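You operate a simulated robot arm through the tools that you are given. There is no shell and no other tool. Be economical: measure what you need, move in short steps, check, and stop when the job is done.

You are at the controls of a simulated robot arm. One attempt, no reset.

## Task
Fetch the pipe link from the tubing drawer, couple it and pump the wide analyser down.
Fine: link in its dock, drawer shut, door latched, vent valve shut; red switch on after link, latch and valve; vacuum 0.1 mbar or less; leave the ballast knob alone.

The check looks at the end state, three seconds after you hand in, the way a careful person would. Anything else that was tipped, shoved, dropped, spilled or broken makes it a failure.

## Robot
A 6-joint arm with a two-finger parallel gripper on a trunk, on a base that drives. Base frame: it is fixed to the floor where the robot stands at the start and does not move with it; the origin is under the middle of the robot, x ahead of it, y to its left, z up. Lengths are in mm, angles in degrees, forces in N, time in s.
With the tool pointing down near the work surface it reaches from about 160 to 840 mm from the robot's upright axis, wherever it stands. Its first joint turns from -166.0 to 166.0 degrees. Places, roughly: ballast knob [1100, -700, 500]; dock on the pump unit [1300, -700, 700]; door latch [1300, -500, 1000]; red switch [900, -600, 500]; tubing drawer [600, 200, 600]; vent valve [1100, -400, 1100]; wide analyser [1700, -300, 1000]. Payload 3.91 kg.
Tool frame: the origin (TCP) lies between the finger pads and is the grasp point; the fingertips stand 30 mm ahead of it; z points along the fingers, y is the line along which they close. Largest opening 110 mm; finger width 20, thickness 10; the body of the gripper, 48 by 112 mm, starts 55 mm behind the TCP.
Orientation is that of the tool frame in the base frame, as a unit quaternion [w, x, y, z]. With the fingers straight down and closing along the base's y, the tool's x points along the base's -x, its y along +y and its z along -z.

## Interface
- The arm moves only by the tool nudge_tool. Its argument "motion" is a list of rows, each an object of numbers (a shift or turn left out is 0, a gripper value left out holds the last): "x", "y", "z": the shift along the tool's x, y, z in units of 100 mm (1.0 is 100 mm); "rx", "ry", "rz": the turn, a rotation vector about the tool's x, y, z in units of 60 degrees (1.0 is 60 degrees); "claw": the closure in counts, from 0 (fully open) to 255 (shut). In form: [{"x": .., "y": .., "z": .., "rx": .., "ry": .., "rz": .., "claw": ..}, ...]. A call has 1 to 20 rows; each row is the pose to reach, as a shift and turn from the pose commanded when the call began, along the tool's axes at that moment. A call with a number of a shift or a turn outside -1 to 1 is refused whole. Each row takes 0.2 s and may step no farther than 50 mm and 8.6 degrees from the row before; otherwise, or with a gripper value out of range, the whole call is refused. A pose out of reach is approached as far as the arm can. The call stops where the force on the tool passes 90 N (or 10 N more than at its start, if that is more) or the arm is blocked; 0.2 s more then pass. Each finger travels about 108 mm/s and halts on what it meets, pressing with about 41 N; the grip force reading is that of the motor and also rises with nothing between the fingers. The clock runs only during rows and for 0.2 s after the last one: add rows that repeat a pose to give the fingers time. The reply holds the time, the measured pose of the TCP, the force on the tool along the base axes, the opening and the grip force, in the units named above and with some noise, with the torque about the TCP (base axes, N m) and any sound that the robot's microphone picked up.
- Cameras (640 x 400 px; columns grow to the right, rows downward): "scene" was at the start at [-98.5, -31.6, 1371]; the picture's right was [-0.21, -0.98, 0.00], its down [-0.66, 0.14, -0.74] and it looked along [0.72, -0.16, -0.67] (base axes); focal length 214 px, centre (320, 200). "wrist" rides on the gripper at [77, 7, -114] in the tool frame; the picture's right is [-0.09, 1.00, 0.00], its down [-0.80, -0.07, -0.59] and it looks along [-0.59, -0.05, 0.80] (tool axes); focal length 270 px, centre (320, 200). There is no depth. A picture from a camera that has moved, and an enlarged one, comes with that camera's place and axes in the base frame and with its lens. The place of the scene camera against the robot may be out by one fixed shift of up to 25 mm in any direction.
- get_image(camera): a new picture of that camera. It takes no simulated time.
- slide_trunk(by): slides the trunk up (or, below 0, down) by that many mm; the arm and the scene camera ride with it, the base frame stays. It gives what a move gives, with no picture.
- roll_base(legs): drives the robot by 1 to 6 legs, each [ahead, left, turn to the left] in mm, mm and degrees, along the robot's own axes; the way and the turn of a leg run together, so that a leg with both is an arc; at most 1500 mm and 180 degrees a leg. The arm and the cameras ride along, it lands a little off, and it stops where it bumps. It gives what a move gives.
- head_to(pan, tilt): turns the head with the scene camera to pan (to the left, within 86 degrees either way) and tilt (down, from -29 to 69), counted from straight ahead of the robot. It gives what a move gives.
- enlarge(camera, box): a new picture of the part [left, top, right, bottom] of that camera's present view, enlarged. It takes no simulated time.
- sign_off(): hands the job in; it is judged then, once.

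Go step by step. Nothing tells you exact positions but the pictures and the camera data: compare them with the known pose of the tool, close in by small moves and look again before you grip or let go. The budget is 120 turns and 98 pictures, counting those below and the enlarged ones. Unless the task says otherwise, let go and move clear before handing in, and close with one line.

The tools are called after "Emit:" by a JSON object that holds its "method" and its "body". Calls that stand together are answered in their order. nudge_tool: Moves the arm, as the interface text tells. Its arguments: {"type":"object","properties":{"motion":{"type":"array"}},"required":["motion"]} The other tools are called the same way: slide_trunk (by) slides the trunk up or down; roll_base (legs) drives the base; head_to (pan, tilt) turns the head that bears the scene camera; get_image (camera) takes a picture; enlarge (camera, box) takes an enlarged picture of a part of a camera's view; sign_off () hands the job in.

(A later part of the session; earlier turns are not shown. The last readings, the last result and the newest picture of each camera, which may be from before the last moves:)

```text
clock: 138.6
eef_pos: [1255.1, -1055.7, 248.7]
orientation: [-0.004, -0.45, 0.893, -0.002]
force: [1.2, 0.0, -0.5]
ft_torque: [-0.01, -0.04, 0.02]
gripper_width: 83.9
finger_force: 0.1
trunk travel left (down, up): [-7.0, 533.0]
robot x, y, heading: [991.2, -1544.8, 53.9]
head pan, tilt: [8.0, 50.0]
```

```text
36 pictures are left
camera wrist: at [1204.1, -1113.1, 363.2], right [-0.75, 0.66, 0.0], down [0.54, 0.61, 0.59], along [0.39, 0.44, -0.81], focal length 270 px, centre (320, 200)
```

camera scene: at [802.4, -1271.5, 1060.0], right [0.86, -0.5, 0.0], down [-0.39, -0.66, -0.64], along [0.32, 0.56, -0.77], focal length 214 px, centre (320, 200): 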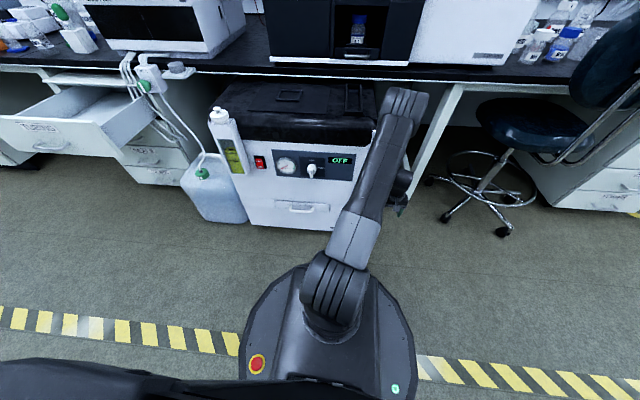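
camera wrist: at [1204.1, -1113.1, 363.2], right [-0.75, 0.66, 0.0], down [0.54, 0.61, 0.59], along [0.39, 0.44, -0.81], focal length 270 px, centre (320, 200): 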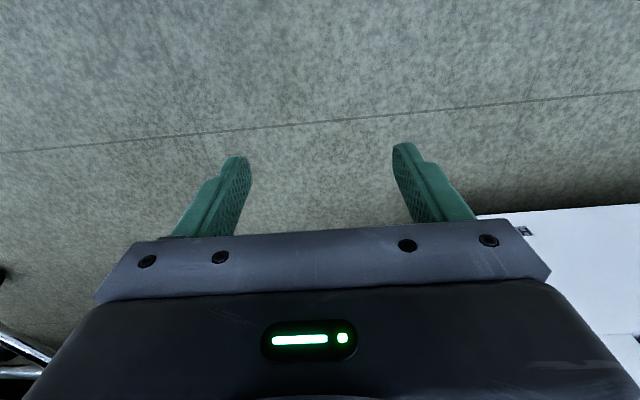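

Now drive forward and move to just above the link in a controlled step.

Emit:
{"method": "roll_base", "body": {"legs": [[220, 0, 0]]}}

Emit:
{"method": "nudge_tool", "body": {"motion": [{"x": -0.4, "y": 0.05, "rz": 0.07}, {"x": -0.8, "y": 0.1, "rz": 0.13}, {"x": -1.0, "y": 0.1, "rz": 0.13}]}}

Emit:
{"method": "get_image", "body": {"camera": "wrist"}}

```text
clock: 140.3
eef_pos: [1384.3, -880.5, 248.5]
orientation: [-0.003, -0.449, 0.893, -0.002]
force: [-0.1, -0.1, -1.1]
ft_torque: [-0.01, -0.02, 0.0]
gripper_width: 84.4
finger_force: 0.1
trunk travel left (down, up): [-7.0, 533.0]
robot x, y, heading: [1118.3, -1368.8, 53.7]
head pan, tilt: [8.0, 50.0]
```

```text
clock: 141.1
eef_pos: [1435.9, -795.0, 248.1]
orientation: [-0.003, -0.388, 0.921, -0.002]
force: [0.1, -0.5, -0.3]
ft_torque: [0.0, 0.0, 0.01]
gripper_width: 84.1
finger_force: 0.1
trunk travel left (down, up): [-7.0, 533.0]
robot x, y, heading: [1119.0, -1368.8, 53.7]
head pan, tilt: [8.0, 50.0]
```

```text
35 pictures are left
camera wrist: at [1377.8, -843.4, 362.6], right [-0.65, 0.76, 0.0], down [0.61, 0.53, 0.59], along [0.45, 0.38, -0.81], focal length 270 px, centre (320, 200)
```

wrist: 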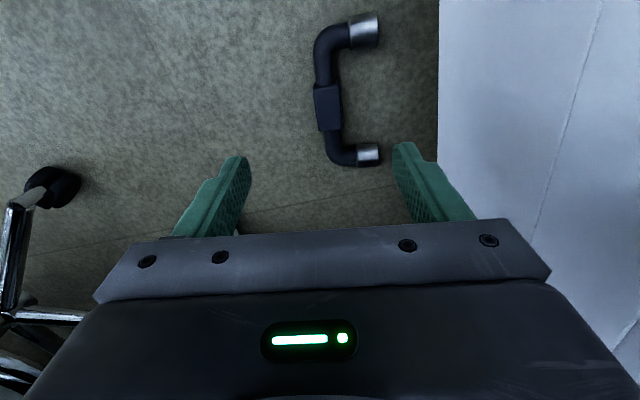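

Large end faces the aisle. Trim: 32 mm forward, 8 mm left, −4° yaw, and descend.

Emit:
{"method": "nudge_tool", "body": {"motion": [{"x": -0.31, "y": 0.08, "rz": -0.07}, {"x": -0.31, "y": 0.08, "rz": -0.07, "z": 0.4}, {"x": -0.31, "y": 0.08, "rz": -0.07, "z": 0.8}, {"x": -0.31, "y": 0.08, "rz": -0.07, "z": 1.0}]}}

Emit:
{"method": "nudge_tool", "body": {"motion": [{"z": 0.3}, {"z": 0.6}, {"z": 0.8}]}}

Emit:
{"method": "get_image", "body": {"camera": "wrist"}}

```text
clock: 142.1
eef_pos: [1451.2, -767.0, 148.3]
orientation: [-0.003, -0.421, 0.907, -0.002]
force: [-0.4, 0.8, 0.9]
ft_torque: [0.03, -0.01, 0.01]
gripper_width: 84.3
finger_force: 0.0
trunk travel left (down, up): [-7.0, 533.0]
robot x, y, heading: [1119.0, -1370.6, 53.7]
head pan, tilt: [8.0, 50.0]
```

```text
clock: 142.9
eef_pos: [1451.7, -767.2, 68.0]
orientation: [-0.002, -0.422, 0.907, -0.003]
force: [0.7, -0.8, -0.1]
ft_torque: [0.0, -0.04, 0.01]
gripper_width: 84.3
finger_force: 0.1
trunk travel left (down, up): [-7.0, 533.0]
robot x, y, heading: [1117.3, -1366.4, 53.8]
head pan, tilt: [8.0, 50.0]
```

```text
34 pictures are left
camera wrist: at [1397.0, -821.1, 182.1], right [-0.7, 0.71, 0.0], down [0.57, 0.57, 0.59], along [0.42, 0.41, -0.81], focal length 270 px, centre (320, 200)
```

wrist: 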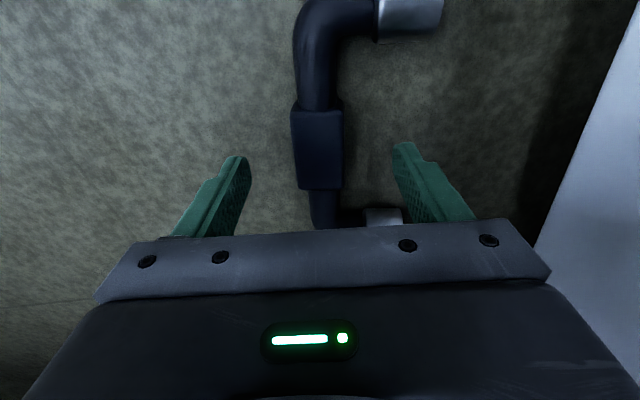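

Aligned. Descend to z≈34, grip, lift 100 mm and pull back 100 mm.

Emit:
{"method": "nudge_tool", "body": {"motion": [{"z": 0.1}, {"z": 0.2}, {"z": 0.335}, {"z": 0.335, "claw": 120}, {"z": 0.335, "claw": 160}, {"z": 0.335, "claw": 200}, {"z": 0.335, "claw": 255}, {"z": 0.335, "claw": 255}, {"z": 0.335, "claw": 255}]}}

Emit:
{"method": "nudge_tool", "body": {"motion": [{"z": -0.15}, {"z": -0.3}, {"z": -0.5}, {"z": -0.7}, {"z": -0.85}, {"z": -1.0}]}}

Emit:
{"method": "nudge_tool", "body": {"motion": [{"x": 0.2}, {"x": 0.4}, {"x": 0.6}, {"x": 0.8}, {"x": 1.0}]}}

Emit:
{"method": "roll_base", "body": {"legs": [[-350, 0, 0]]}}

```text
clock: 144.9
eef_pos: [1451.4, -767.9, 34.3]
orientation: [-0.002, -0.421, 0.907, -0.002]
force: [-0.7, 1.1, 5.6]
ft_torque: [0.09, 0.3, -0.14]
gripper_width: 32.3
finger_force: 41.6
trunk travel left (down, up): [-7.0, 533.0]
robot x, y, heading: [1116.2, -1370.4, 54.3]
head pan, tilt: [8.0, 50.0]
```

```text
clock: 146.3
eef_pos: [1451.1, -767.6, 135.3]
orientation: [-0.003, -0.422, 0.907, -0.002]
force: [0.8, 0.1, -2.2]
ft_torque: [0.0, -0.02, 0.01]
gripper_width: 32.4
finger_force: 40.9
trunk travel left (down, up): [-7.0, 533.0]
robot x, y, heading: [1120.6, -1369.2, 53.6]
head pan, tilt: [8.0, 50.0]
```

```text
clock: 147.5
eef_pos: [1385.5, -844.2, 135.0]
orientation: [-0.003, -0.421, 0.907, -0.003]
force: [0.4, -0.3, -2.1]
ft_torque: [-0.04, -0.01, 0.01]
gripper_width: 32.5
finger_force: 41.4
trunk travel left (down, up): [-7.0, 533.0]
robot x, y, heading: [1120.6, -1368.8, 54.2]
head pan, tilt: [8.0, 50.0]
```

```text
clock: 149.8
eef_pos: [1182.7, -1124.7, 135.9]
orientation: [-0.003, -0.421, 0.907, -0.002]
force: [-0.7, 0.2, -2.8]
ft_torque: [0.01, -0.04, 0.02]
gripper_width: 32.4
finger_force: 40.7
trunk travel left (down, up): [-7.0, 533.0]
robot x, y, heading: [912.1, -1648.3, 53.8]
head pan, tilt: [8.0, 50.0]
```

Held firmly. I'll raise the arm relative to the trunk and swing it to the robot's right-front in smooth steps, before any reorientation.

Emit:
{"method": "nudge_tool", "body": {"motion": [{"x": 0.09, "y": -0.18, "z": -0.2}, {"x": 0.18, "y": -0.36, "z": -0.4}, {"x": 0.27, "y": -0.54, "z": -0.6}, {"x": 0.36, "y": -0.72, "z": -0.8}, {"x": 0.45, "y": -0.9, "z": -1.0}]}}

Emit:
{"method": "nudge_tool", "body": {"motion": [{"x": 0.09, "y": -0.18, "z": -0.2}, {"x": 0.18, "y": -0.36, "z": -0.4}, {"x": 0.27, "y": -0.54, "z": -0.6}, {"x": 0.36, "y": -0.72, "z": -0.8}, {"x": 0.45, "y": -0.9, "z": -1.0}]}}

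Emit:
{"method": "nudge_tool", "body": {"motion": [{"x": 0.09, "y": -0.18, "z": -0.2}, {"x": 0.18, "y": -0.36, "z": -0.4}, {"x": 0.27, "y": -0.54, "z": -0.6}, {"x": 0.36, "y": -0.72, "z": -0.8}, {"x": 0.45, "y": -0.9, "z": -1.0}]}}

Emit:
{"method": "nudge_tool", "body": {"motion": [{"x": 0.09, "y": -0.18, "z": -0.2}, {"x": 0.18, "y": -0.36, "z": -0.4}, {"x": 0.27, "y": -0.54, "z": -0.6}, {"x": 0.36, "y": -0.72, "z": -0.8}, {"x": 0.45, "y": -0.9, "z": -1.0}]}}

Emit:
{"method": "nudge_tool", "body": {"motion": [{"x": 0.09, "y": -0.18, "z": -0.2}, {"x": 0.18, "y": -0.36, "z": -0.4}, {"x": 0.27, "y": -0.54, "z": -0.6}, {"x": 0.36, "y": -0.72, "z": -0.8}, {"x": 0.45, "y": -0.9, "z": -1.0}]}}

```text
clock: 151.0
eef_pos: [1221.8, -1215.1, 235.6]
orientation: [-0.003, -0.421, 0.907, -0.002]
force: [0.3, 0.2, -3.0]
ft_torque: [-0.02, -0.01, -0.02]
gripper_width: 32.9
finger_force: 40.7
trunk travel left (down, up): [-7.0, 533.0]
robot x, y, heading: [914.6, -1650.5, 53.8]
head pan, tilt: [8.0, 50.0]
```

```text
clock: 152.2
eef_pos: [1261.5, -1308.4, 335.2]
orientation: [-0.001, -0.421, 0.907, -0.003]
force: [0.0, 0.7, -2.6]
ft_torque: [0.02, -0.04, 0.03]
gripper_width: 32.3
finger_force: 40.7
trunk travel left (down, up): [-7.0, 533.0]
robot x, y, heading: [916.4, -1645.5, 53.5]
head pan, tilt: [8.0, 50.0]
```

```text
clock: 153.4
eef_pos: [1303.0, -1399.4, 435.9]
orientation: [-0.004, -0.422, 0.907, -0.002]
force: [0.0, 0.5, -2.3]
ft_torque: [0.01, 0.02, 0.0]
gripper_width: 32.5
finger_force: 40.6
trunk travel left (down, up): [-7.0, 533.0]
robot x, y, heading: [916.5, -1647.9, 53.7]
head pan, tilt: [8.0, 50.0]
```

```text
clock: 154.6
eef_pos: [1342.1, -1490.7, 538.3]
orientation: [-0.003, -0.421, 0.907, -0.002]
force: [-0.7, -0.4, -2.4]
ft_torque: [-0.01, -0.06, 0.01]
gripper_width: 32.5
finger_force: 41.1
trunk travel left (down, up): [-7.0, 533.0]
robot x, y, heading: [915.6, -1650.0, 53.7]
head pan, tilt: [8.0, 50.0]
```

```text
clock: 155.8
eef_pos: [1381.5, -1582.1, 636.5]
orientation: [-0.003, -0.422, 0.907, -0.002]
force: [0.3, 0.7, -2.5]
ft_torque: [-0.07, -0.02, -0.02]
gripper_width: 32.5
finger_force: 41.4
trunk travel left (down, up): [-7.0, 533.0]
robot x, y, heading: [914.7, -1649.9, 53.5]
head pan, tilt: [8.0, 50.0]
```

Good pose (330 ahead, 338 right). Now slowly roll elbows down, first half.

Emit:
{"method": "nudge_tool", "body": {"motion": [{"rx": 0.06}, {"rx": 0.12}, {"rx": 0.18}, {"rx": 0.24}, {"rx": 0.3}, {"rx": 0.36}, {"rx": 0.42}, {"rx": 0.48}, {"rx": 0.54}, {"rx": 0.6}, {"rx": 0.66}, {"rx": 0.72}, {"rx": 0.75}]}}

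```text
clock: 158.6
eef_pos: [1381.4, -1583.4, 637.0]
orientation: [0.159, -0.39, 0.837, -0.349]
force: [1.0, -0.4, -3.0]
ft_torque: [0.0, 0.02, -0.01]
gripper_width: 32.4
finger_force: 40.9
trunk travel left (down, up): [-7.0, 533.0]
robot x, y, heading: [913.7, -1652.1, 53.9]
head pan, tilt: [8.0, 50.0]
```

No reach issues; second half.

Emit:
{"method": "nudge_tool", "body": {"motion": [{"rx": 0.06}, {"rx": 0.12}, {"rx": 0.18}, {"rx": 0.24}, {"rx": 0.3}, {"rx": 0.36}, {"rx": 0.42}, {"rx": 0.48}, {"rx": 0.54}, {"rx": 0.6}, {"rx": 0.66}, {"rx": 0.72}, {"rx": 0.75}]}}

Emit:
{"method": "get_image", "body": {"camera": "wrist"}}

```text
clock: 161.4
eef_pos: [1382.4, -1583.6, 636.7]
orientation: [-0.296, 0.3, -0.64, 0.643]
force: [-0.8, -0.4, -2.8]
ft_torque: [0.02, 0.04, 0.06]
gripper_width: 32.7
finger_force: 41.1
trunk travel left (down, up): [-7.0, 533.0]
robot x, y, heading: [913.0, -1648.2, 53.9]
head pan, tilt: [8.0, 50.0]
```

```text
33 pictures are left
camera wrist: at [1244.9, -1568.7, 630.3], right [0.05, 0.06, -1.0], down [0.06, 1.0, 0.06], along [1.0, -0.07, 0.05], focal length 270 px, centre (320, 200)
```

wrist: 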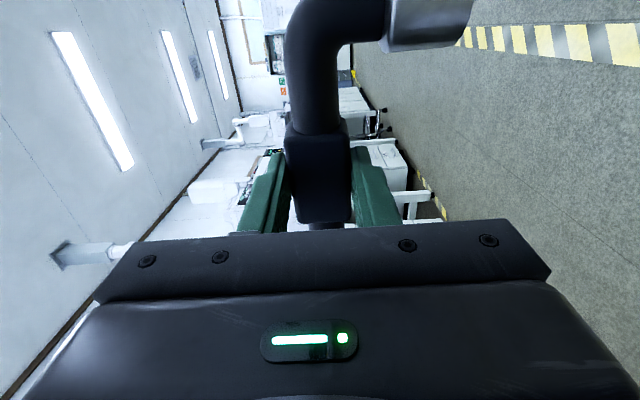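

The link is now elbows-down with a stable grip. I'll raise the trunk, turn the base so the tool faces the bench, and drive toward the free bench spot between the stack and the analyser.

Emit:
{"method": "slide_trunk", "body": {"by": 260}}

Emit:
{"method": "roll_base", "body": {"legs": [[0, 0, 94]]}}

Emit:
{"method": "roll_base", "body": {"legs": [[315, -420, 0]]}}

Emit:
{"method": "head_to", "body": {"pan": -60, "tilt": 30}}

Emit:
{"method": "get_image", "body": {"camera": "scene"}}

Emit:
{"method": "get_image", "body": {"camera": "wrist"}}

```text
clock: 164.1
eef_pos: [1382.4, -1582.8, 897.6]
orientation: [-0.296, 0.3, -0.64, 0.643]
force: [-0.5, 0.1, -3.5]
ft_torque: [0.02, 0.04, -0.02]
gripper_width: 32.2
finger_force: 40.6
trunk travel left (down, up): [-267.0, 273.0]
robot x, y, heading: [911.3, -1647.3, 53.8]
head pan, tilt: [8.0, 50.0]
```

```text
clock: 168.4
eef_pos: [813.8, -1187.9, 898.9]
orientation: [-0.672, 0.673, -0.216, 0.221]
force: [0.0, 0.3, -2.3]
ft_torque: [-0.02, 0.02, 0.01]
gripper_width: 32.3
finger_force: 41.4
trunk travel left (down, up): [-267.0, 273.0]
robot x, y, heading: [911.8, -1650.9, 147.9]
head pan, tilt: [8.0, 50.0]
```

```text
clock: 171.5
eef_pos: [765.3, -663.1, 897.9]
orientation: [-0.672, 0.673, -0.216, 0.222]
force: [-0.1, -0.1, -1.9]
ft_torque: [-0.05, 0.03, 0.01]
gripper_width: 32.2
finger_force: 40.9
trunk travel left (down, up): [-267.0, 273.0]
robot x, y, heading: [864.0, -1124.3, 148.1]
head pan, tilt: [8.0, 50.0]
```

```text
clock: 172.9
eef_pos: [766.6, -664.0, 896.8]
orientation: [-0.672, 0.672, -0.217, 0.222]
force: [0.0, -1.0, -1.8]
ft_torque: [-0.05, 0.02, -0.01]
gripper_width: 32.5
finger_force: 41.2
trunk travel left (down, up): [-267.0, 273.0]
robot x, y, heading: [865.2, -1124.2, 147.7]
head pan, tilt: [-60.0, 30.0]
```

```text
32 pictures are left
camera scene: at [1003.1, -1139.0, 1349.5], right [1.0, -0.04, 0.0], down [-0.02, -0.5, -0.87], along [0.03, 0.87, -0.5], focal length 214 px, centre (320, 200)
```

scene: 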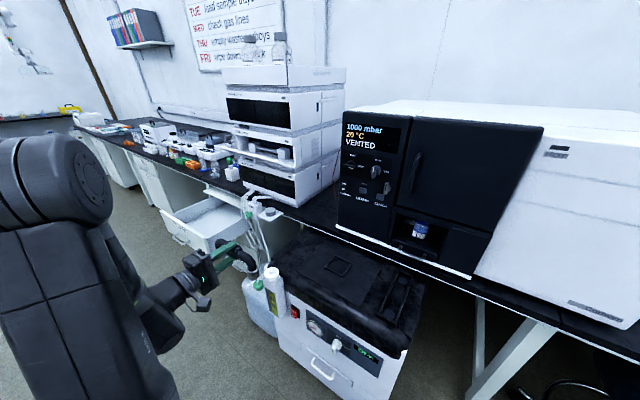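

```text
31 pictures are left
camera wrist: at [761.3, -801.3, 890.4], right [-0.06, 0.05, -1.0], down [-1.0, -0.01, 0.06], along [-0.01, 1.0, 0.05], focal length 270 px, centre (320, 200)
```

wrist: 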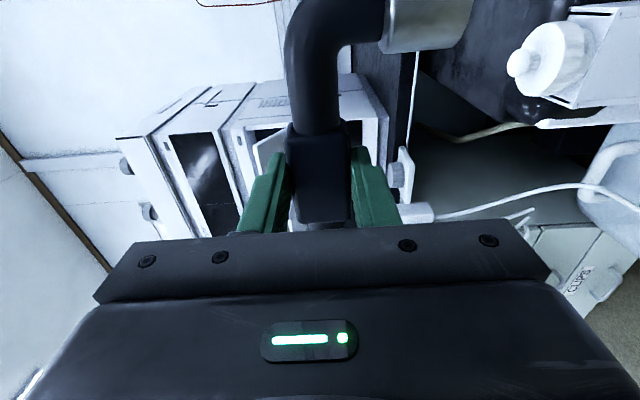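

The scene shows the free bench gap (d≈830–1120); bench edge f≈340, top z≈725. I'll edge the base closer, lower to z≈850 and extend the link over the bench in steps.

Emit:
{"method": "roll_base", "body": {"legs": [[25, -60, 0]]}}

Emit:
{"method": "slide_trunk", "body": {"by": -45}}

Emit:
{"method": "nudge_tool", "body": {"motion": [{"z": 0.2}, {"z": 0.4}, {"z": 0.6}, {"z": 0.8}, {"z": 1.0}]}}

Emit:
{"method": "nudge_tool", "body": {"motion": [{"z": 0.2}, {"z": 0.4}, {"z": 0.6}, {"z": 0.8}, {"z": 1.0}]}}

Emit:
{"method": "nudge_tool", "body": {"motion": [{"z": 0.2}, {"z": 0.4}, {"z": 0.6}, {"z": 0.8}, {"z": 1.0}]}}

Emit:
{"method": "get_image", "body": {"camera": "scene"}}

```text
clock: 173.9
eef_pos: [777.3, -599.1, 897.5]
orientation: [-0.671, 0.673, -0.217, 0.223]
force: [0.5, -0.6, -2.6]
ft_torque: [-0.04, 0.05, -0.02]
gripper_width: 32.4
finger_force: 41.3
trunk travel left (down, up): [-267.0, 273.0]
robot x, y, heading: [876.3, -1061.5, 148.1]
head pan, tilt: [-60.0, 30.0]
```

```text
clock: 174.8
eef_pos: [777.9, -600.0, 851.4]
orientation: [-0.671, 0.674, -0.217, 0.222]
force: [0.2, -0.9, -1.6]
ft_torque: [-0.02, 0.0, 0.04]
gripper_width: 32.7
finger_force: 41.2
trunk travel left (down, up): [-222.0, 318.0]
robot x, y, heading: [875.2, -1063.9, 148.0]
head pan, tilt: [-60.0, 30.0]
```

```text
clock: 175.9
eef_pos: [836.7, -517.9, 851.7]
orientation: [-0.672, 0.673, -0.217, 0.221]
force: [-0.4, -0.2, -1.5]
ft_torque: [-0.04, 0.0, 0.05]
gripper_width: 32.2
finger_force: 41.0
trunk travel left (down, up): [-222.0, 318.0]
robot x, y, heading: [875.1, -1063.2, 147.7]
head pan, tilt: [-60.0, 30.0]
```

```text
clock: 177.2
eef_pos: [895.4, -437.3, 852.1]
orientation: [-0.672, 0.673, -0.216, 0.222]
force: [0.1, -0.5, -1.8]
ft_torque: [-0.06, 0.04, 0.0]
gripper_width: 32.5
finger_force: 40.7
trunk travel left (down, up): [-222.0, 318.0]
robot x, y, heading: [873.6, -1059.3, 147.9]
head pan, tilt: [-60.0, 30.0]
```

```text
clock: 178.3
eef_pos: [954.7, -356.0, 852.4]
orientation: [-0.672, 0.673, -0.217, 0.222]
force: [0.0, -0.6, -2.1]
ft_torque: [-0.09, 0.05, 0.0]
gripper_width: 32.4
finger_force: 41.1
trunk travel left (down, up): [-222.0, 318.0]
robot x, y, heading: [878.4, -1059.9, 147.9]
head pan, tilt: [-60.0, 30.0]
```

```text
30 pictures are left
camera scene: at [1014.0, -1075.1, 1304.5], right [1.0, -0.04, 0.0], down [-0.02, -0.5, -0.87], along [0.03, 0.87, -0.5], focal length 214 px, centre (320, 200)
```

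scene: 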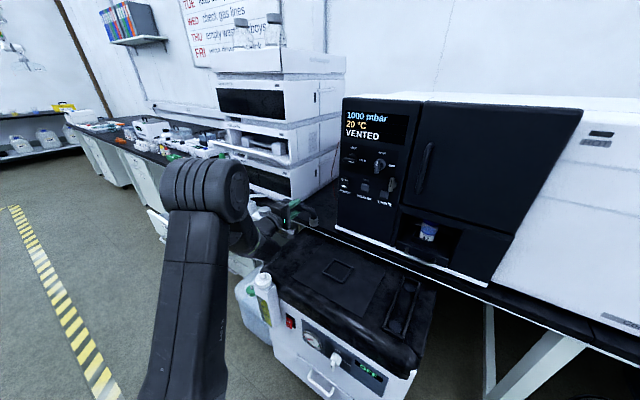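

Enlarge the region around the link to judge the bench edge.

Emit:
{"method": "enlarge", "body": {"camera": "scene", "box": [240, 170, 360, 250]}}

Emit:
{"method": "nudge_tool", "body": {"motion": [{"z": 0.2}, {"z": 0.4}, {"z": 0.6}, {"z": 0.8}, {"z": 1.0}]}}

Emit:
{"method": "enlarge", "body": {"camera": "scene", "box": [240, 160, 360, 240]}}

```text
5.00 times, centred on (300, 210) of scene
camera zoom: at [1014.0, -1075.1, 1304.5], right [1.0, -0.04, 0.0], down [-0.02, -0.5, -0.87], along [0.03, 0.87, -0.5], focal length 1072 px, centre (420, 150)
```

zoom: 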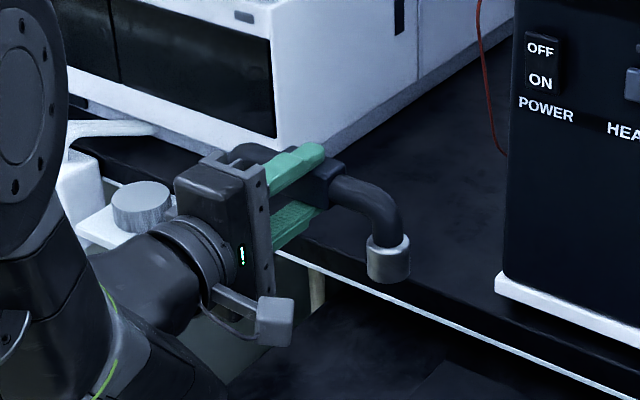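

```text
clock: 179.6
eef_pos: [1012.5, -275.2, 853.1]
orientation: [-0.672, 0.673, -0.216, 0.222]
force: [0.4, 0.1, -3.4]
ft_torque: [-0.04, 0.06, -0.01]
gripper_width: 32.5
finger_force: 40.7
trunk travel left (down, up): [-222.0, 318.0]
robot x, y, heading: [876.6, -1061.0, 147.9]
head pan, tilt: [-60.0, 30.0]
```

```text
5.00 times, centred on (300, 200) of scene
camera zoom: at [1014.0, -1075.0, 1304.5], right [1.0, -0.04, 0.0], down [-0.02, -0.5, -0.87], along [0.03, 0.87, -0.5], focal length 1072 px, centre (420, 200)
```

zoom: 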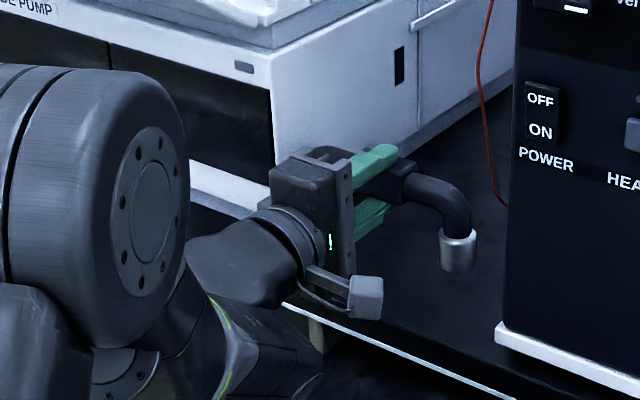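

The link is over the bench, body still outside the edge. Descend with small steps watching force.

Emit:
{"method": "nudge_tool", "body": {"motion": [{"y": 0.1}, {"y": 0.2}, {"y": 0.3}, {"y": 0.4}]}}

Emit:
{"method": "nudge_tool", "body": {"motion": [{"y": 0.04}, {"y": 0.08}]}}

Emit:
{"method": "enlarge", "body": {"camera": "scene", "box": [260, 170, 360, 240]}}

```text
clock: 180.6
eef_pos: [1013.3, -276.6, 815.5]
orientation: [0.674, -0.671, 0.218, -0.222]
force: [0.9, 1.2, 5.3]
ft_torque: [0.44, 0.51, -0.08]
gripper_width: 32.6
finger_force: 40.7
trunk travel left (down, up): [-222.0, 318.0]
robot x, y, heading: [876.5, -1062.1, 148.0]
head pan, tilt: [-60.0, 30.0]
```

```text
clock: 181.2
eef_pos: [1013.5, -277.1, 814.9]
orientation: [0.677, -0.667, 0.216, -0.222]
force: [0.7, 11.7, 44.6]
ft_torque: [0.52, -0.62, -0.03]
gripper_width: 32.4
finger_force: 40.3
trunk travel left (down, up): [-222.0, 318.0]
robot x, y, heading: [875.8, -1064.5, 147.8]
head pan, tilt: [-60.0, 30.0]
```

```text
5.71 times, centred on (310, 205) of scene
camera zoom: at [1013.2, -1078.7, 1305.4], right [1.0, -0.04, 0.0], down [-0.02, -0.5, -0.87], along [0.03, 0.87, -0.5], focal length 1226 px, centre (377, 171)
```

zoom: 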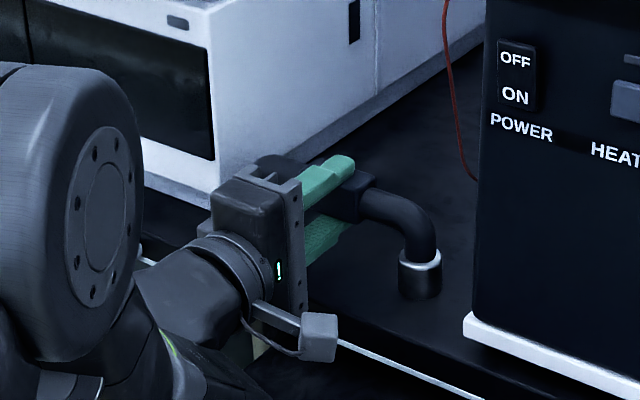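

The link's elbows touch the bench at TCP z≈815. Relieve the load, open slightly, and withdraw.

Emit:
{"method": "nudge_tool", "body": {"motion": [{"y": -0.07}, {"y": -0.07, "claw": 160}, {"y": -0.07, "claw": 140}, {"y": -0.07, "claw": 140}]}}

Emit:
{"method": "nudge_tool", "body": {"motion": [{"z": -0.1}, {"z": -0.3}, {"z": -0.5}, {"z": -0.7}, {"z": -0.9}]}}

Emit:
{"method": "enlarge", "body": {"camera": "scene", "box": [230, 150, 370, 250]}}

```text
clock: 182.2
eef_pos: [1013.0, -276.6, 810.6]
orientation: [-0.671, 0.674, -0.216, 0.221]
force: [-0.5, 0.6, 0.0]
ft_torque: [-0.04, -0.02, 0.01]
gripper_width: 49.4
finger_force: 0.0
trunk travel left (down, up): [-222.0, 318.0]
robot x, y, heading: [877.0, -1061.3, 147.7]
head pan, tilt: [-60.0, 30.0]
```

```text
clock: 183.3
eef_pos: [960.0, -349.4, 810.2]
orientation: [-0.672, 0.673, -0.216, 0.221]
force: [0.6, 0.3, -0.4]
ft_torque: [-0.02, 0.01, 0.01]
gripper_width: 49.7
finger_force: 0.1
trunk travel left (down, up): [-222.0, 318.0]
robot x, y, heading: [874.7, -1062.7, 147.7]
head pan, tilt: [-60.0, 30.0]
```

```text
4.00 times, centred on (300, 200) of scene
camera zoom: at [1014.2, -1075.0, 1304.5], right [1.0, -0.04, 0.0], down [-0.02, -0.5, -0.87], along [0.03, 0.87, -0.5], focal length 858 px, centre (400, 200)
```

zoom: 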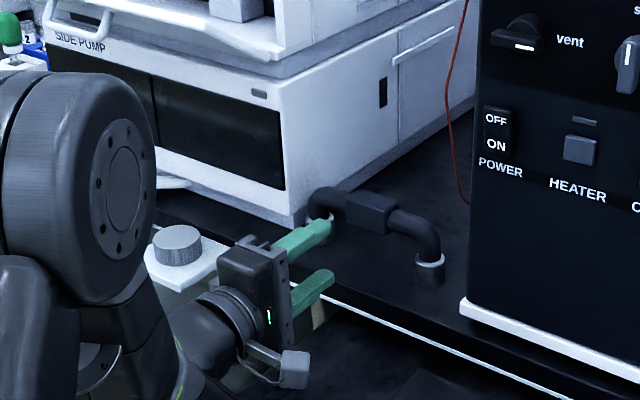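

The link stands upright on the bench. I'll withdraw, rise, and slowly turn the tool to point down.

Emit:
{"method": "nudge_tool", "body": {"motion": [{"z": -0.4}, {"z": -0.8}, {"z": -1.0, "y": -0.3}, {"z": -1.0, "y": -0.7}, {"z": -1.0, "y": -1.0}]}}

Emit:
{"method": "slide_trunk", "body": {"by": 100}}

Emit:
{"method": "nudge_tool", "body": {"motion": [{"rx": -0.1}, {"rx": -0.2}, {"rx": -0.3}, {"rx": -0.4}, {"rx": -0.5}, {"rx": -0.6}, {"rx": -0.7}, {"rx": -0.8}, {"rx": -0.9}]}}

Emit:
{"method": "nudge_tool", "body": {"motion": [{"rx": -0.1}, {"rx": -0.2}, {"rx": -0.3}, {"rx": -0.4}, {"rx": -0.5}, {"rx": -0.6}]}}

```text
clock: 184.6
eef_pos: [900.1, -430.3, 911.1]
orientation: [0.672, -0.672, 0.216, -0.221]
force: [0.3, 0.6, -0.3]
ft_torque: [0.02, -0.02, 0.01]
gripper_width: 49.9
finger_force: 0.1
trunk travel left (down, up): [-222.0, 318.0]
robot x, y, heading: [877.0, -1059.8, 147.8]
head pan, tilt: [-60.0, 30.0]
```

```text
clock: 185.9
eef_pos: [900.8, -429.6, 1011.1]
orientation: [0.672, -0.672, 0.217, -0.222]
force: [0.1, 0.3, 0.0]
ft_torque: [-0.01, 0.01, 0.0]
gripper_width: 49.8
finger_force: 0.1
trunk travel left (down, up): [-322.0, 218.0]
robot x, y, heading: [878.7, -1060.4, 147.9]
head pan, tilt: [-60.0, 30.0]
```

```text
clock: 187.9
eef_pos: [900.8, -429.7, 1010.9]
orientation: [-0.294, 0.905, -0.292, 0.099]
force: [-0.8, -0.7, 0.2]
ft_torque: [0.02, 0.0, 0.01]
gripper_width: 49.6
finger_force: 0.1
trunk travel left (down, up): [-322.0, 218.0]
robot x, y, heading: [876.4, -1060.6, 147.7]
head pan, tilt: [-60.0, 30.0]
```

```text
clock: 189.3
eef_pos: [899.4, -429.9, 1010.9]
orientation: [0.001, 0.951, -0.31, 0.004]
force: [-0.5, -0.2, 0.2]
ft_torque: [0.02, 0.03, 0.01]
gripper_width: 49.6
finger_force: 0.0
trunk travel left (down, up): [-322.0, 218.0]
robot x, y, heading: [875.4, -1062.2, 147.9]
head pan, tilt: [-60.0, 30.0]
```

Tool is down cleanly. Shift the base left for reach, then move above the link and look.

Emit:
{"method": "roll_base", "body": {"legs": [[200, 0, 0]]}}

Emit:
{"method": "nudge_tool", "body": {"motion": [{"x": 0.3, "claw": 60}, {"x": 0.6, "claw": 60}, {"x": 1.0, "claw": 60}]}}

Emit:
{"method": "nudge_tool", "body": {"motion": [{"x": 0.3, "y": -0.3}, {"x": 0.6, "y": -0.6}, {"x": 0.9, "y": -0.9}, {"x": 1.0, "y": -1.0}]}}

Emit:
{"method": "nudge_tool", "body": {"motion": [{"y": -0.3}, {"y": -0.6}, {"y": -1.0}]}}

Emit:
{"method": "get_image", "body": {"camera": "wrist"}}

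```text
clock: 190.9
eef_pos: [728.8, -322.3, 1011.6]
orientation: [0.002, 0.951, -0.309, 0.004]
force: [-0.6, -0.3, -0.6]
ft_torque: [-0.06, -0.01, -0.01]
gripper_width: 49.7
finger_force: 0.1
trunk travel left (down, up): [-322.0, 218.0]
robot x, y, heading: [706.0, -956.0, 147.9]
head pan, tilt: [-60.0, 30.0]
```

```text
clock: 191.7
eef_pos: [810.3, -381.3, 1012.2]
orientation: [0.0, 0.951, -0.309, 0.003]
force: [-0.9, 0.3, 0.3]
ft_torque: [-0.02, -0.01, 0.0]
gripper_width: 84.0
finger_force: 0.1
trunk travel left (down, up): [-322.0, 218.0]
robot x, y, heading: [704.7, -955.1, 148.0]
head pan, tilt: [-60.0, 30.0]
```

```text
clock: 192.7
eef_pos: [950.4, -359.1, 1012.2]
orientation: [0.001, 0.951, -0.309, 0.003]
force: [0.1, 0.3, 0.1]
ft_torque: [-0.03, 0.0, -0.03]
gripper_width: 83.9
finger_force: 0.2
trunk travel left (down, up): [-322.0, 218.0]
robot x, y, heading: [705.3, -952.0, 148.0]
head pan, tilt: [-60.0, 30.0]
```

```text
clock: 193.5
eef_pos: [1001.6, -287.3, 1013.0]
orientation: [0.0, 0.951, -0.309, 0.004]
force: [0.3, -0.6, 1.0]
ft_torque: [0.06, -0.03, -0.04]
gripper_width: 84.2
finger_force: 0.1
out of reach, approached as far as the arm can: row 3
trunk travel left (down, up): [-322.0, 218.0]
robot x, y, heading: [701.9, -951.8, 148.2]
head pan, tilt: [-60.0, 30.0]
```

```text
25 pictures are left
camera wrist: at [1058.1, -337.5, 1128.3], right [-0.66, -0.75, 0.0], down [-0.61, 0.53, 0.59], along [-0.44, 0.39, -0.81], focal length 270 px, centre (320, 200)
```

wrist: 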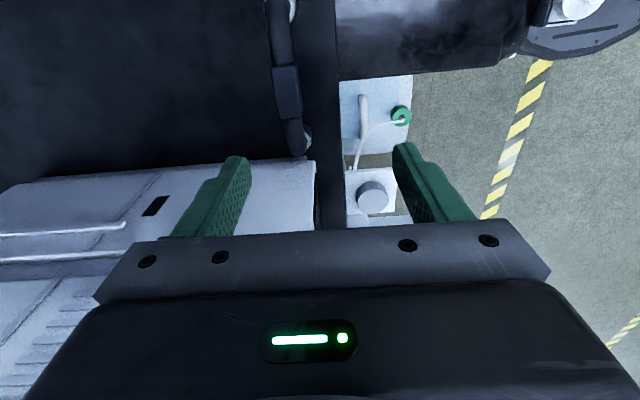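

At the reach limit; the block is ~38 mm further. I'll move the base 50 mm closer, re-centre, and descend partway.

Emit:
{"method": "roll_base", "body": {"legs": [[0, -50, 0]]}}

Emit:
{"method": "nudge_tool", "body": {"motion": [{"y": 0.25}, {"y": 0.25, "z": 0.3}, {"y": 0.25, "z": 0.6}, {"y": 0.25, "z": 0.9}]}}

Emit:
{"method": "get_image", "body": {"camera": "wrist"}}

```text
clock: 194.4
eef_pos: [1028.4, -244.7, 1013.1]
orientation: [0.0, 0.951, -0.31, 0.003]
force: [0.2, -0.7, -0.1]
ft_torque: [0.0, 0.02, 0.01]
gripper_width: 84.2
finger_force: 0.1
trunk travel left (down, up): [-322.0, 218.0]
robot x, y, heading: [733.1, -912.5, 148.1]
head pan, tilt: [-60.0, 30.0]
```

```text
clock: 195.4
eef_pos: [1014.6, -264.0, 923.2]
orientation: [0.0, 0.951, -0.31, 0.003]
force: [0.1, -0.5, -0.5]
ft_torque: [0.02, -0.01, 0.02]
gripper_width: 84.3
finger_force: 0.0
trunk travel left (down, up): [-322.0, 218.0]
robot x, y, heading: [729.9, -907.4, 147.9]
head pan, tilt: [-60.0, 30.0]
```

```text
24 pictures are left
camera wrist: at [1071.3, -314.5, 1037.2], right [-0.66, -0.75, 0.0], down [-0.61, 0.53, 0.59], along [-0.44, 0.39, -0.81], focal length 270 px, centre (320, 200)
```

wrist: 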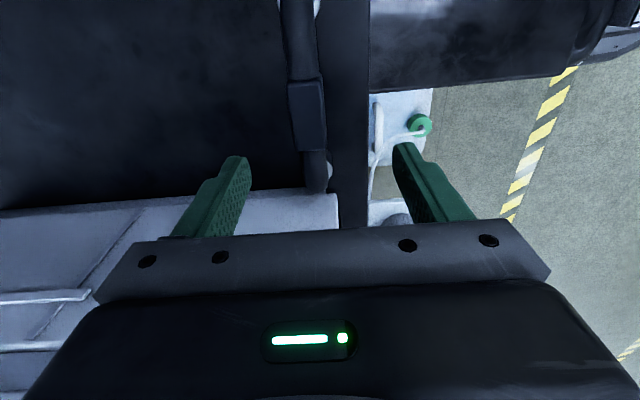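

Block is 10 mm further in; adjust and descend to z≈816, then check.

Emit:
{"method": "nudge_tool", "body": {"motion": [{"y": -0.1, "z": 0.2}, {"y": -0.1, "z": 0.5}, {"y": -0.1, "z": 0.8}, {"y": -0.1, "z": 1.0}]}}

Emit:
{"method": "nudge_tool", "body": {"motion": [{"z": 0.07}]}}

Emit:
{"method": "get_image", "body": {"camera": "wrist"}}

```text
clock: 196.4
eef_pos: [1020.3, -256.4, 821.9]
orientation: [0.0, 0.951, -0.31, 0.004]
force: [0.7, -0.2, -1.1]
ft_torque: [0.01, -0.03, 0.0]
gripper_width: 84.1
finger_force: 0.2
trunk travel left (down, up): [-322.0, 218.0]
robot x, y, heading: [732.3, -911.1, 148.0]
head pan, tilt: [-60.0, 30.0]
```

```text
clock: 196.8
eef_pos: [1019.7, -256.5, 815.3]
orientation: [0.0, 0.951, -0.31, 0.003]
force: [0.1, -0.8, 1.2]
ft_torque: [0.04, 0.03, 0.01]
gripper_width: 84.2
finger_force: 0.1
trunk travel left (down, up): [-322.0, 218.0]
robot x, y, heading: [732.1, -908.3, 148.1]
head pan, tilt: [-60.0, 30.0]
```

```text
23 pictures are left
camera wrist: at [1078.1, -307.1, 930.1], right [-0.66, -0.75, 0.0], down [-0.61, 0.53, 0.59], along [-0.44, 0.39, -0.81], focal length 270 px, centre (320, 200)
```

wrist: 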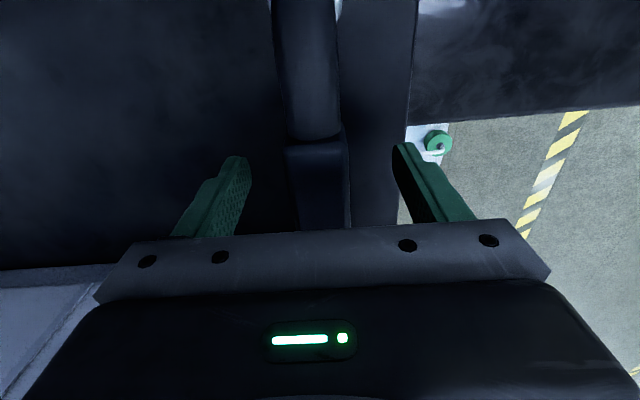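

Good alignment, same as in the drawer. Grip, lift gently, and move away from the bench.

Emit:
{"method": "nudge_tool", "body": {"motion": [{"claw": 120}, {"claw": 160}, {"claw": 200}, {"claw": 255}, {"claw": 255}, {"claw": 255}]}}

Emit:
{"method": "nudge_tool", "body": {"motion": [{"z": -0.15}, {"z": -0.3}, {"z": -0.5}, {"z": -0.7}, {"z": -0.85}, {"z": -1.0}]}}

Emit:
{"method": "roll_base", "body": {"legs": [[0, 350, 0]]}}

Emit:
{"method": "nudge_tool", "body": {"motion": [{"x": -0.2, "y": 0.14}, {"x": -0.4, "y": 0.28}, {"x": -0.6, "y": 0.42}, {"x": -0.8, "y": 0.56}, {"x": -1.0, "y": 0.7}]}}

Emit:
{"method": "nudge_tool", "body": {"motion": [{"x": -0.2, "y": 0.14}, {"x": -0.4, "y": 0.28}, {"x": -0.6, "y": 0.42}, {"x": -0.8, "y": 0.56}, {"x": -1.0, "y": 0.7}]}}

```text
clock: 198.2
eef_pos: [1020.3, -256.9, 814.5]
orientation: [0.001, 0.951, -0.31, 0.003]
force: [0.0, 0.0, -0.2]
ft_torque: [-0.01, 0.02, 0.06]
gripper_width: 27.8
finger_force: 40.9
trunk travel left (down, up): [-322.0, 218.0]
robot x, y, heading: [736.0, -914.1, 148.1]
head pan, tilt: [-60.0, 30.0]
```

```text
clock: 199.6
eef_pos: [1020.5, -256.0, 915.5]
orientation: [0.001, 0.951, -0.31, 0.004]
force: [0.2, 0.2, -2.6]
ft_torque: [0.04, 0.02, -0.02]
gripper_width: 27.9
finger_force: 41.3
trunk travel left (down, up): [-322.0, 218.0]
robot x, y, heading: [734.1, -914.9, 148.0]
head pan, tilt: [-60.0, 30.0]
```

```text
clock: 201.9
eef_pos: [832.9, -550.4, 915.6]
orientation: [0.0, 0.952, -0.307, 0.003]
force: [0.0, -0.2, -1.9]
ft_torque: [0.01, 0.0, -0.01]
gripper_width: 27.4
finger_force: 40.4
trunk travel left (down, up): [-322.0, 218.0]
robot x, y, heading: [550.1, -1208.9, 148.3]
head pan, tilt: [-60.0, 30.0]
```

```text
clock: 203.1
eef_pos: [709.2, -548.8, 915.3]
orientation: [0.001, 0.952, -0.307, 0.003]
force: [0.4, 0.5, -1.9]
ft_torque: [-0.03, -0.01, -0.01]
gripper_width: 27.8
finger_force: 41.1
trunk travel left (down, up): [-322.0, 218.0]
robot x, y, heading: [549.2, -1206.3, 147.9]
head pan, tilt: [-60.0, 30.0]
```

```text
clock: 204.3
eef_pos: [587.6, -547.0, 914.1]
orientation: [0.001, 0.951, -0.308, 0.004]
force: [0.4, 0.9, -2.4]
ft_torque: [-0.01, 0.04, 0.0]
gripper_width: 27.9
finger_force: 41.4
trunk travel left (down, up): [-322.0, 218.0]
robot x, y, heading: [547.8, -1205.9, 148.0]
head pan, tilt: [-60.0, 30.0]
```

Holding well. Continue the sweep to the robot's front.

Emit:
{"method": "nudge_tool", "body": {"motion": [{"x": -0.2, "y": 0.16}, {"x": -0.4, "y": 0.32}, {"x": -0.6, "y": 0.48}, {"x": -0.8, "y": 0.64}, {"x": -1.0, "y": 0.8}]}}

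Emit:
{"method": "nudge_tool", "body": {"motion": [{"x": -0.2, "y": 0.2}, {"x": -0.4, "y": 0.4}, {"x": -0.6, "y": 0.6}, {"x": -0.8, "y": 0.8}, {"x": -1.0, "y": 1.0}]}}

Emit:
{"method": "roll_base", "body": {"legs": [[-100, 150, 0], [0, 0, -90]]}}

```text
clock: 205.5
eef_pos: [460.0, -554.0, 913.4]
orientation: [0.001, 0.952, -0.307, 0.003]
force: [0.0, 0.3, -1.5]
ft_torque: [0.03, 0.03, -0.03]
gripper_width: 27.7
finger_force: 40.3
trunk travel left (down, up): [-322.0, 218.0]
robot x, y, heading: [546.7, -1206.5, 147.9]
head pan, tilt: [-60.0, 30.0]
```

```text
clock: 206.7
eef_pos: [319.8, -576.8, 911.4]
orientation: [0.0, 0.951, -0.308, 0.003]
force: [1.0, 0.7, -2.8]
ft_torque: [0.01, 0.01, 0.02]
gripper_width: 27.4
finger_force: 41.1
trunk travel left (down, up): [-322.0, 218.0]
robot x, y, heading: [546.6, -1207.9, 148.2]
head pan, tilt: [-60.0, 30.0]
```

```text
clock: 212.0
eef_pos: [1186.9, -1162.1, 912.4]
orientation: [-0.003, -0.453, 0.892, -0.003]
force: [0.9, 0.0, -2.8]
ft_torque: [0.01, -0.04, -0.03]
gripper_width: 27.9
finger_force: 40.9
trunk travel left (down, up): [-322.0, 218.0]
robot x, y, heading: [554.4, -1388.9, 57.8]
head pan, tilt: [-60.0, 30.0]
```

The link is oriented with its large end toward the aisle. Drive toward the pump so the tool hovers just right of the dock and take a wrist view.

Emit:
{"method": "roll_base", "body": {"legs": [[0, 85, 0], [328, 0, 0]]}}

Emit:
{"method": "get_image", "body": {"camera": "wrist"}}

```text
clock: 214.9
eef_pos: [1292.8, -842.7, 911.4]
orientation: [-0.003, -0.452, 0.892, -0.001]
force: [0.6, 0.0, -1.6]
ft_torque: [0.01, -0.01, 0.02]
gripper_width: 27.6
finger_force: 41.3
trunk travel left (down, up): [-322.0, 218.0]
robot x, y, heading: [655.3, -1066.1, 57.6]
head pan, tilt: [-60.0, 30.0]
```

```text
22 pictures are left
camera wrist: at [1240.8, -900.9, 1025.6], right [-0.75, 0.66, 0.0], down [0.53, 0.61, 0.59], along [0.39, 0.44, -0.81], focal length 270 px, centre (320, 200)
```

wrist: 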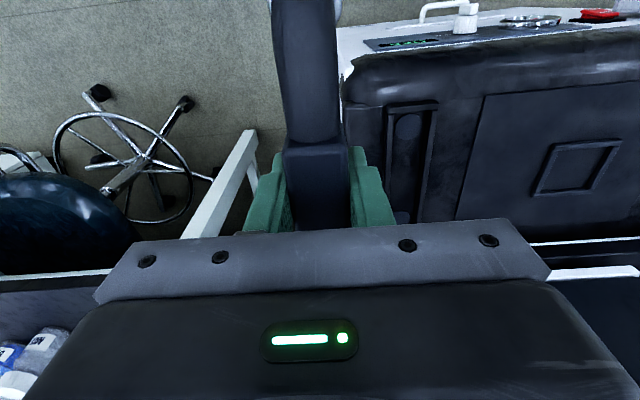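

The dock is clearly visible; enlarge it for measuring.

Emit:
{"method": "enlarge", "body": {"camera": "wrist", "box": [350, 80, 480, 230]}}

```text
2.67 times, centred on (415, 155) of wrist
camera zoom: at [1240.8, -900.9, 1025.6], right [-0.75, 0.66, 0.0], down [0.53, 0.61, 0.59], along [0.39, 0.44, -0.81], focal length 721 px, centre (67, 320)
```

zoom: 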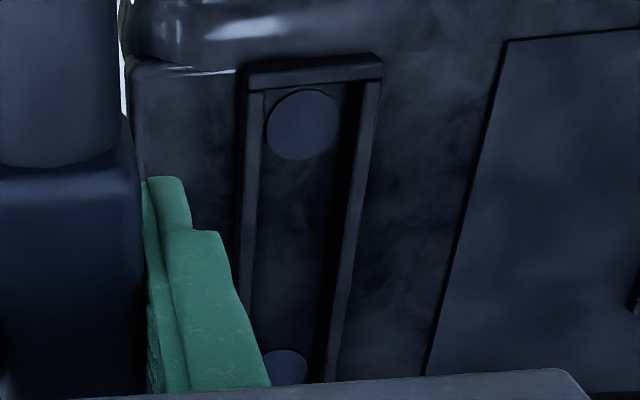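

Near port is the larger one, matching the link's large end toward the aisle. Both cameras agree: ports at d≈1431, f≈138 and 288, surface z≈700. Move over the dock and descend to about 45 mm above seating.

Emit:
{"method": "nudge_tool", "body": {"motion": [{"x": -0.2, "y": 0.2}, {"x": -0.4, "y": 0.4}, {"x": -0.6, "y": 0.6}, {"x": -0.8, "y": 0.8}, {"x": -1.0, "y": 1.0}]}}

Emit:
{"method": "nudge_tool", "body": {"motion": [{"x": -0.17, "y": 0.05}, {"x": -0.34, "y": 0.1}, {"x": -0.34, "y": 0.1, "z": 0.3}, {"x": -0.34, "y": 0.1, "z": 0.6}, {"x": -0.34, "y": 0.1, "z": 0.9}]}}

Emit:
{"method": "head_to", "body": {"pan": -25, "tilt": 35}}

Emit:
{"method": "get_image", "body": {"camera": "wrist"}}

Emit:
{"method": "get_image", "body": {"camera": "scene"}}

```text
clock: 216.1
eef_pos: [1270.8, -703.9, 909.7]
orientation: [-0.002, -0.45, 0.893, -0.001]
force: [-0.7, 0.2, -2.4]
ft_torque: [-0.01, 0.02, 0.03]
gripper_width: 27.7
finger_force: 40.9
trunk travel left (down, up): [-322.0, 218.0]
robot x, y, heading: [657.1, -1062.8, 57.9]
head pan, tilt: [-60.0, 30.0]
```

```text
clock: 217.3
eef_pos: [1282.5, -671.4, 820.3]
orientation: [-0.002, -0.452, 0.892, -0.002]
force: [0.1, -0.8, -2.3]
ft_torque: [0.0, 0.0, -0.04]
gripper_width: 27.7
finger_force: 41.1
trunk travel left (down, up): [-322.0, 218.0]
robot x, y, heading: [656.6, -1065.2, 57.8]
head pan, tilt: [-60.0, 30.0]
```

```text
clock: 218.3
eef_pos: [1282.1, -671.2, 821.5]
orientation: [-0.003, -0.453, 0.892, -0.002]
force: [-0.1, 1.0, -3.1]
ft_torque: [-0.01, 0.04, -0.06]
gripper_width: 27.7
finger_force: 41.3
trunk travel left (down, up): [-322.0, 218.0]
robot x, y, heading: [661.5, -1068.6, 57.7]
head pan, tilt: [-25.0, 35.0]
```

```text
20 pictures are left
camera wrist: at [1231.7, -728.6, 934.9], right [-0.75, 0.66, 0.0], down [0.53, 0.61, 0.59], along [0.39, 0.44, -0.81], focal length 270 px, centre (320, 200)
```

wrist: 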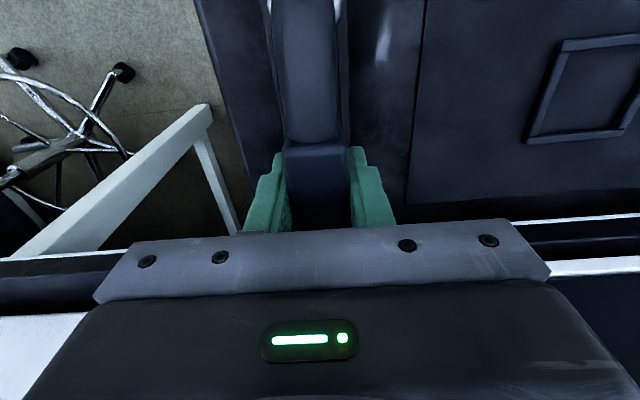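

```text
19 pictures are left
camera scene: at [631.9, -1174.9, 1396.8], right [0.54, -0.84, 0.0], down [-0.48, -0.31, -0.82], along [0.69, 0.44, -0.57], focal length 214 px, centre (320, 200)
```

scene: 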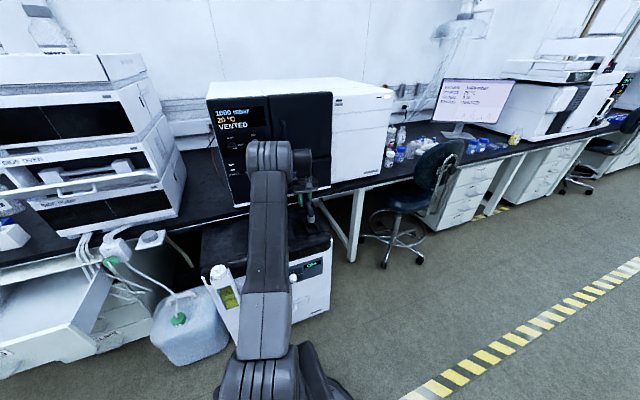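

Enlarge to see how the link lines up with the dock rim.

Emit:
{"method": "enlarge", "body": {"camera": "wrist", "box": [240, 0, 380, 150]}}

Emit:
{"method": "enlarge", "body": {"camera": "scene", "box": [280, 180, 350, 250]}}

```text
2.67 times, centred on (310, 75) of wrist
camera zoom: at [1231.7, -728.6, 934.9], right [-0.75, 0.66, 0.0], down [0.53, 0.61, 0.59], along [0.39, 0.44, -0.81], focal length 721 px, centre (347, 533)
```

zoom: 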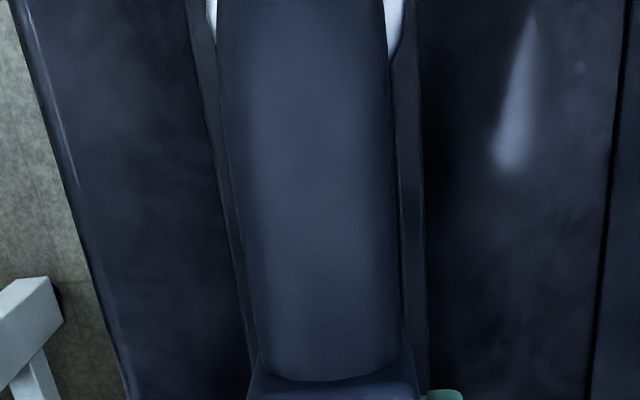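

```text
5.71 times, centred on (315, 215) of scene
camera zoom: at [631.9, -1174.9, 1396.8], right [0.54, -0.84, 0.0], down [-0.48, -0.31, -0.82], along [0.69, 0.44, -0.57], focal length 1226 px, centre (349, 114)
```

zoom: 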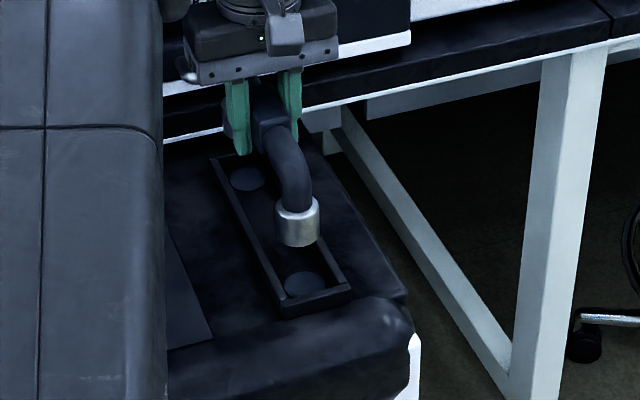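

The scene view shows the large end hovering near the port; it needs about +7 mm right and +6–10 mm forward. Adjust, descend 30 mm and re-check.

Emit:
{"method": "nudge_tool", "body": {"motion": [{"x": -0.07, "y": -0.07}, {"x": -0.07, "y": -0.07, "z": 0.15}, {"x": -0.07, "y": -0.07, "z": 0.3}]}}

Emit:
{"method": "enlarge", "body": {"camera": "scene", "box": [290, 190, 350, 250]}}

```text
clock: 219.1
eef_pos: [1291.9, -668.7, 789.9]
orientation: [-0.003, -0.451, 0.892, -0.003]
force: [0.7, 0.0, -1.6]
ft_torque: [-0.01, -0.03, -0.03]
gripper_width: 27.6
finger_force: 41.4
trunk travel left (down, up): [-322.0, 218.0]
robot x, y, heading: [657.6, -1064.2, 57.8]
head pan, tilt: [-25.0, 35.0]
```

```text
6.67 times, centred on (320, 220) of scene
camera zoom: at [631.9, -1174.8, 1396.8], right [0.54, -0.84, 0.0], down [-0.48, -0.31, -0.82], along [0.69, 0.44, -0.57], focal length 1430 px, centre (320, 67)
```

zoom: 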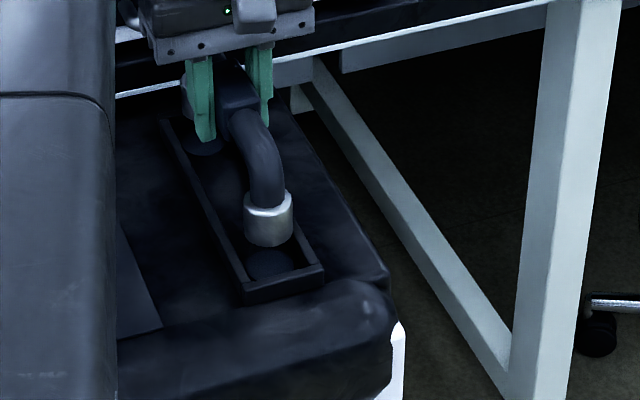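

Now the tip lines up with the port for a ~26 mm drop. Lower gently, watching force.

Emit:
{"method": "nudge_tool", "body": {"motion": [{"z": 0.06}, {"z": 0.12}, {"z": 0.18}, {"z": 0.22}]}}

Emit:
{"method": "nudge_tool", "body": {"motion": [{"z": 0.03}, {"z": 0.05}]}}

Emit:
{"method": "enlarge", "body": {"camera": "scene", "box": [290, 190, 350, 250]}}

```text
clock: 220.1
eef_pos: [1291.7, -669.8, 767.2]
orientation: [-0.003, -0.451, 0.892, -0.002]
force: [0.8, -0.4, -2.0]
ft_torque: [-0.04, 0.0, 0.03]
gripper_width: 27.5
finger_force: 40.3
trunk travel left (down, up): [-322.0, 218.0]
robot x, y, heading: [658.8, -1065.6, 57.3]
head pan, tilt: [-25.0, 35.0]
```

```text
clock: 220.7
eef_pos: [1290.9, -669.5, 762.5]
orientation: [-0.004, -0.452, 0.892, -0.002]
force: [0.8, 0.1, -4.1]
ft_torque: [-0.01, 0.0, 0.03]
gripper_width: 27.9
finger_force: 41.1
trunk travel left (down, up): [-322.0, 218.0]
robot x, y, heading: [662.5, -1066.2, 57.7]
head pan, tilt: [-25.0, 35.0]
```

```text
6.67 times, centred on (320, 220) of scene
camera zoom: at [631.9, -1174.8, 1396.8], right [0.54, -0.84, 0.0], down [-0.48, -0.31, -0.82], along [0.69, 0.44, -0.57], focal length 1430 px, centre (320, 67)
```

zoom: 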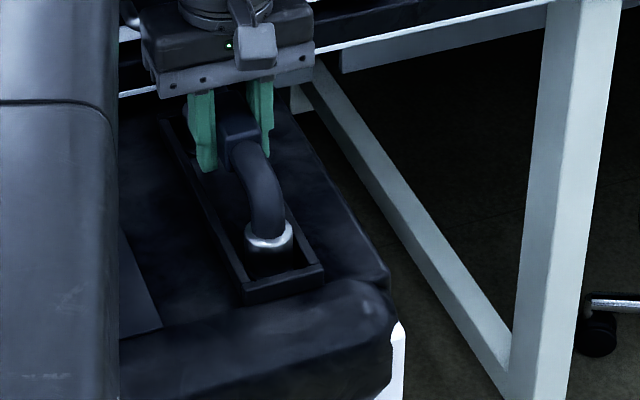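

Almost seated; continue in 3 mm steps.

Emit:
{"method": "nudge_tool", "body": {"motion": [{"z": 0.02}, {"z": 0.04}]}}

Emit:
{"method": "nudge_tool", "body": {"motion": [{"z": 0.02}, {"z": 0.04}]}}

```text
clock: 221.3
eef_pos: [1291.1, -669.5, 760.1]
orientation: [-0.002, -0.451, 0.892, -0.001]
force: [1.6, 0.4, 4.5]
ft_torque: [-0.47, 0.42, -0.02]
gripper_width: 27.8
finger_force: 41.3
trunk travel left (down, up): [-322.0, 218.0]
robot x, y, heading: [659.6, -1066.8, 57.6]
head pan, tilt: [-25.0, 35.0]
```

```text
clock: 221.9
eef_pos: [1291.8, -668.9, 759.5]
orientation: [0.002, -0.451, 0.892, -0.002]
force: [3.0, 3.8, 29.2]
ft_torque: [-0.33, 0.61, 0.03]
gripper_width: 27.9
finger_force: 41.3
trunk travel left (down, up): [-322.0, 218.0]
robot x, y, heading: [659.3, -1065.3, 57.6]
head pan, tilt: [-25.0, 35.0]
```

Firm contact at z≈760. Relieve, and check the seating before release.

Emit:
{"method": "nudge_tool", "body": {"motion": [{"z": -0.03}]}}

Emit:
{"method": "enlarge", "body": {"camera": "scene", "box": [295, 200, 335, 240]}}

```text
clock: 222.3
eef_pos: [1291.6, -670.8, 759.4]
orientation: [-0.001, -0.452, 0.892, -0.002]
force: [6.9, 5.5, 23.4]
ft_torque: [0.87, -0.48, -0.07]
gripper_width: 27.5
finger_force: 41.3
trunk travel left (down, up): [-322.0, 218.0]
robot x, y, heading: [658.9, -1061.9, 57.9]
head pan, tilt: [-25.0, 35.0]
```

```text
10.00 times, centred on (315, 220) of scene
camera zoom: at [630.3, -1175.8, 1396.6], right [0.54, -0.84, 0.0], down [-0.48, -0.31, -0.82], along [0.69, 0.44, -0.57], focal length 2145 px, centre (370, 0)
```

zoom: 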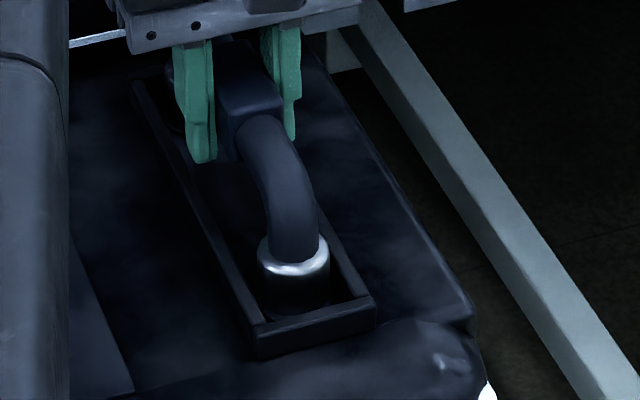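

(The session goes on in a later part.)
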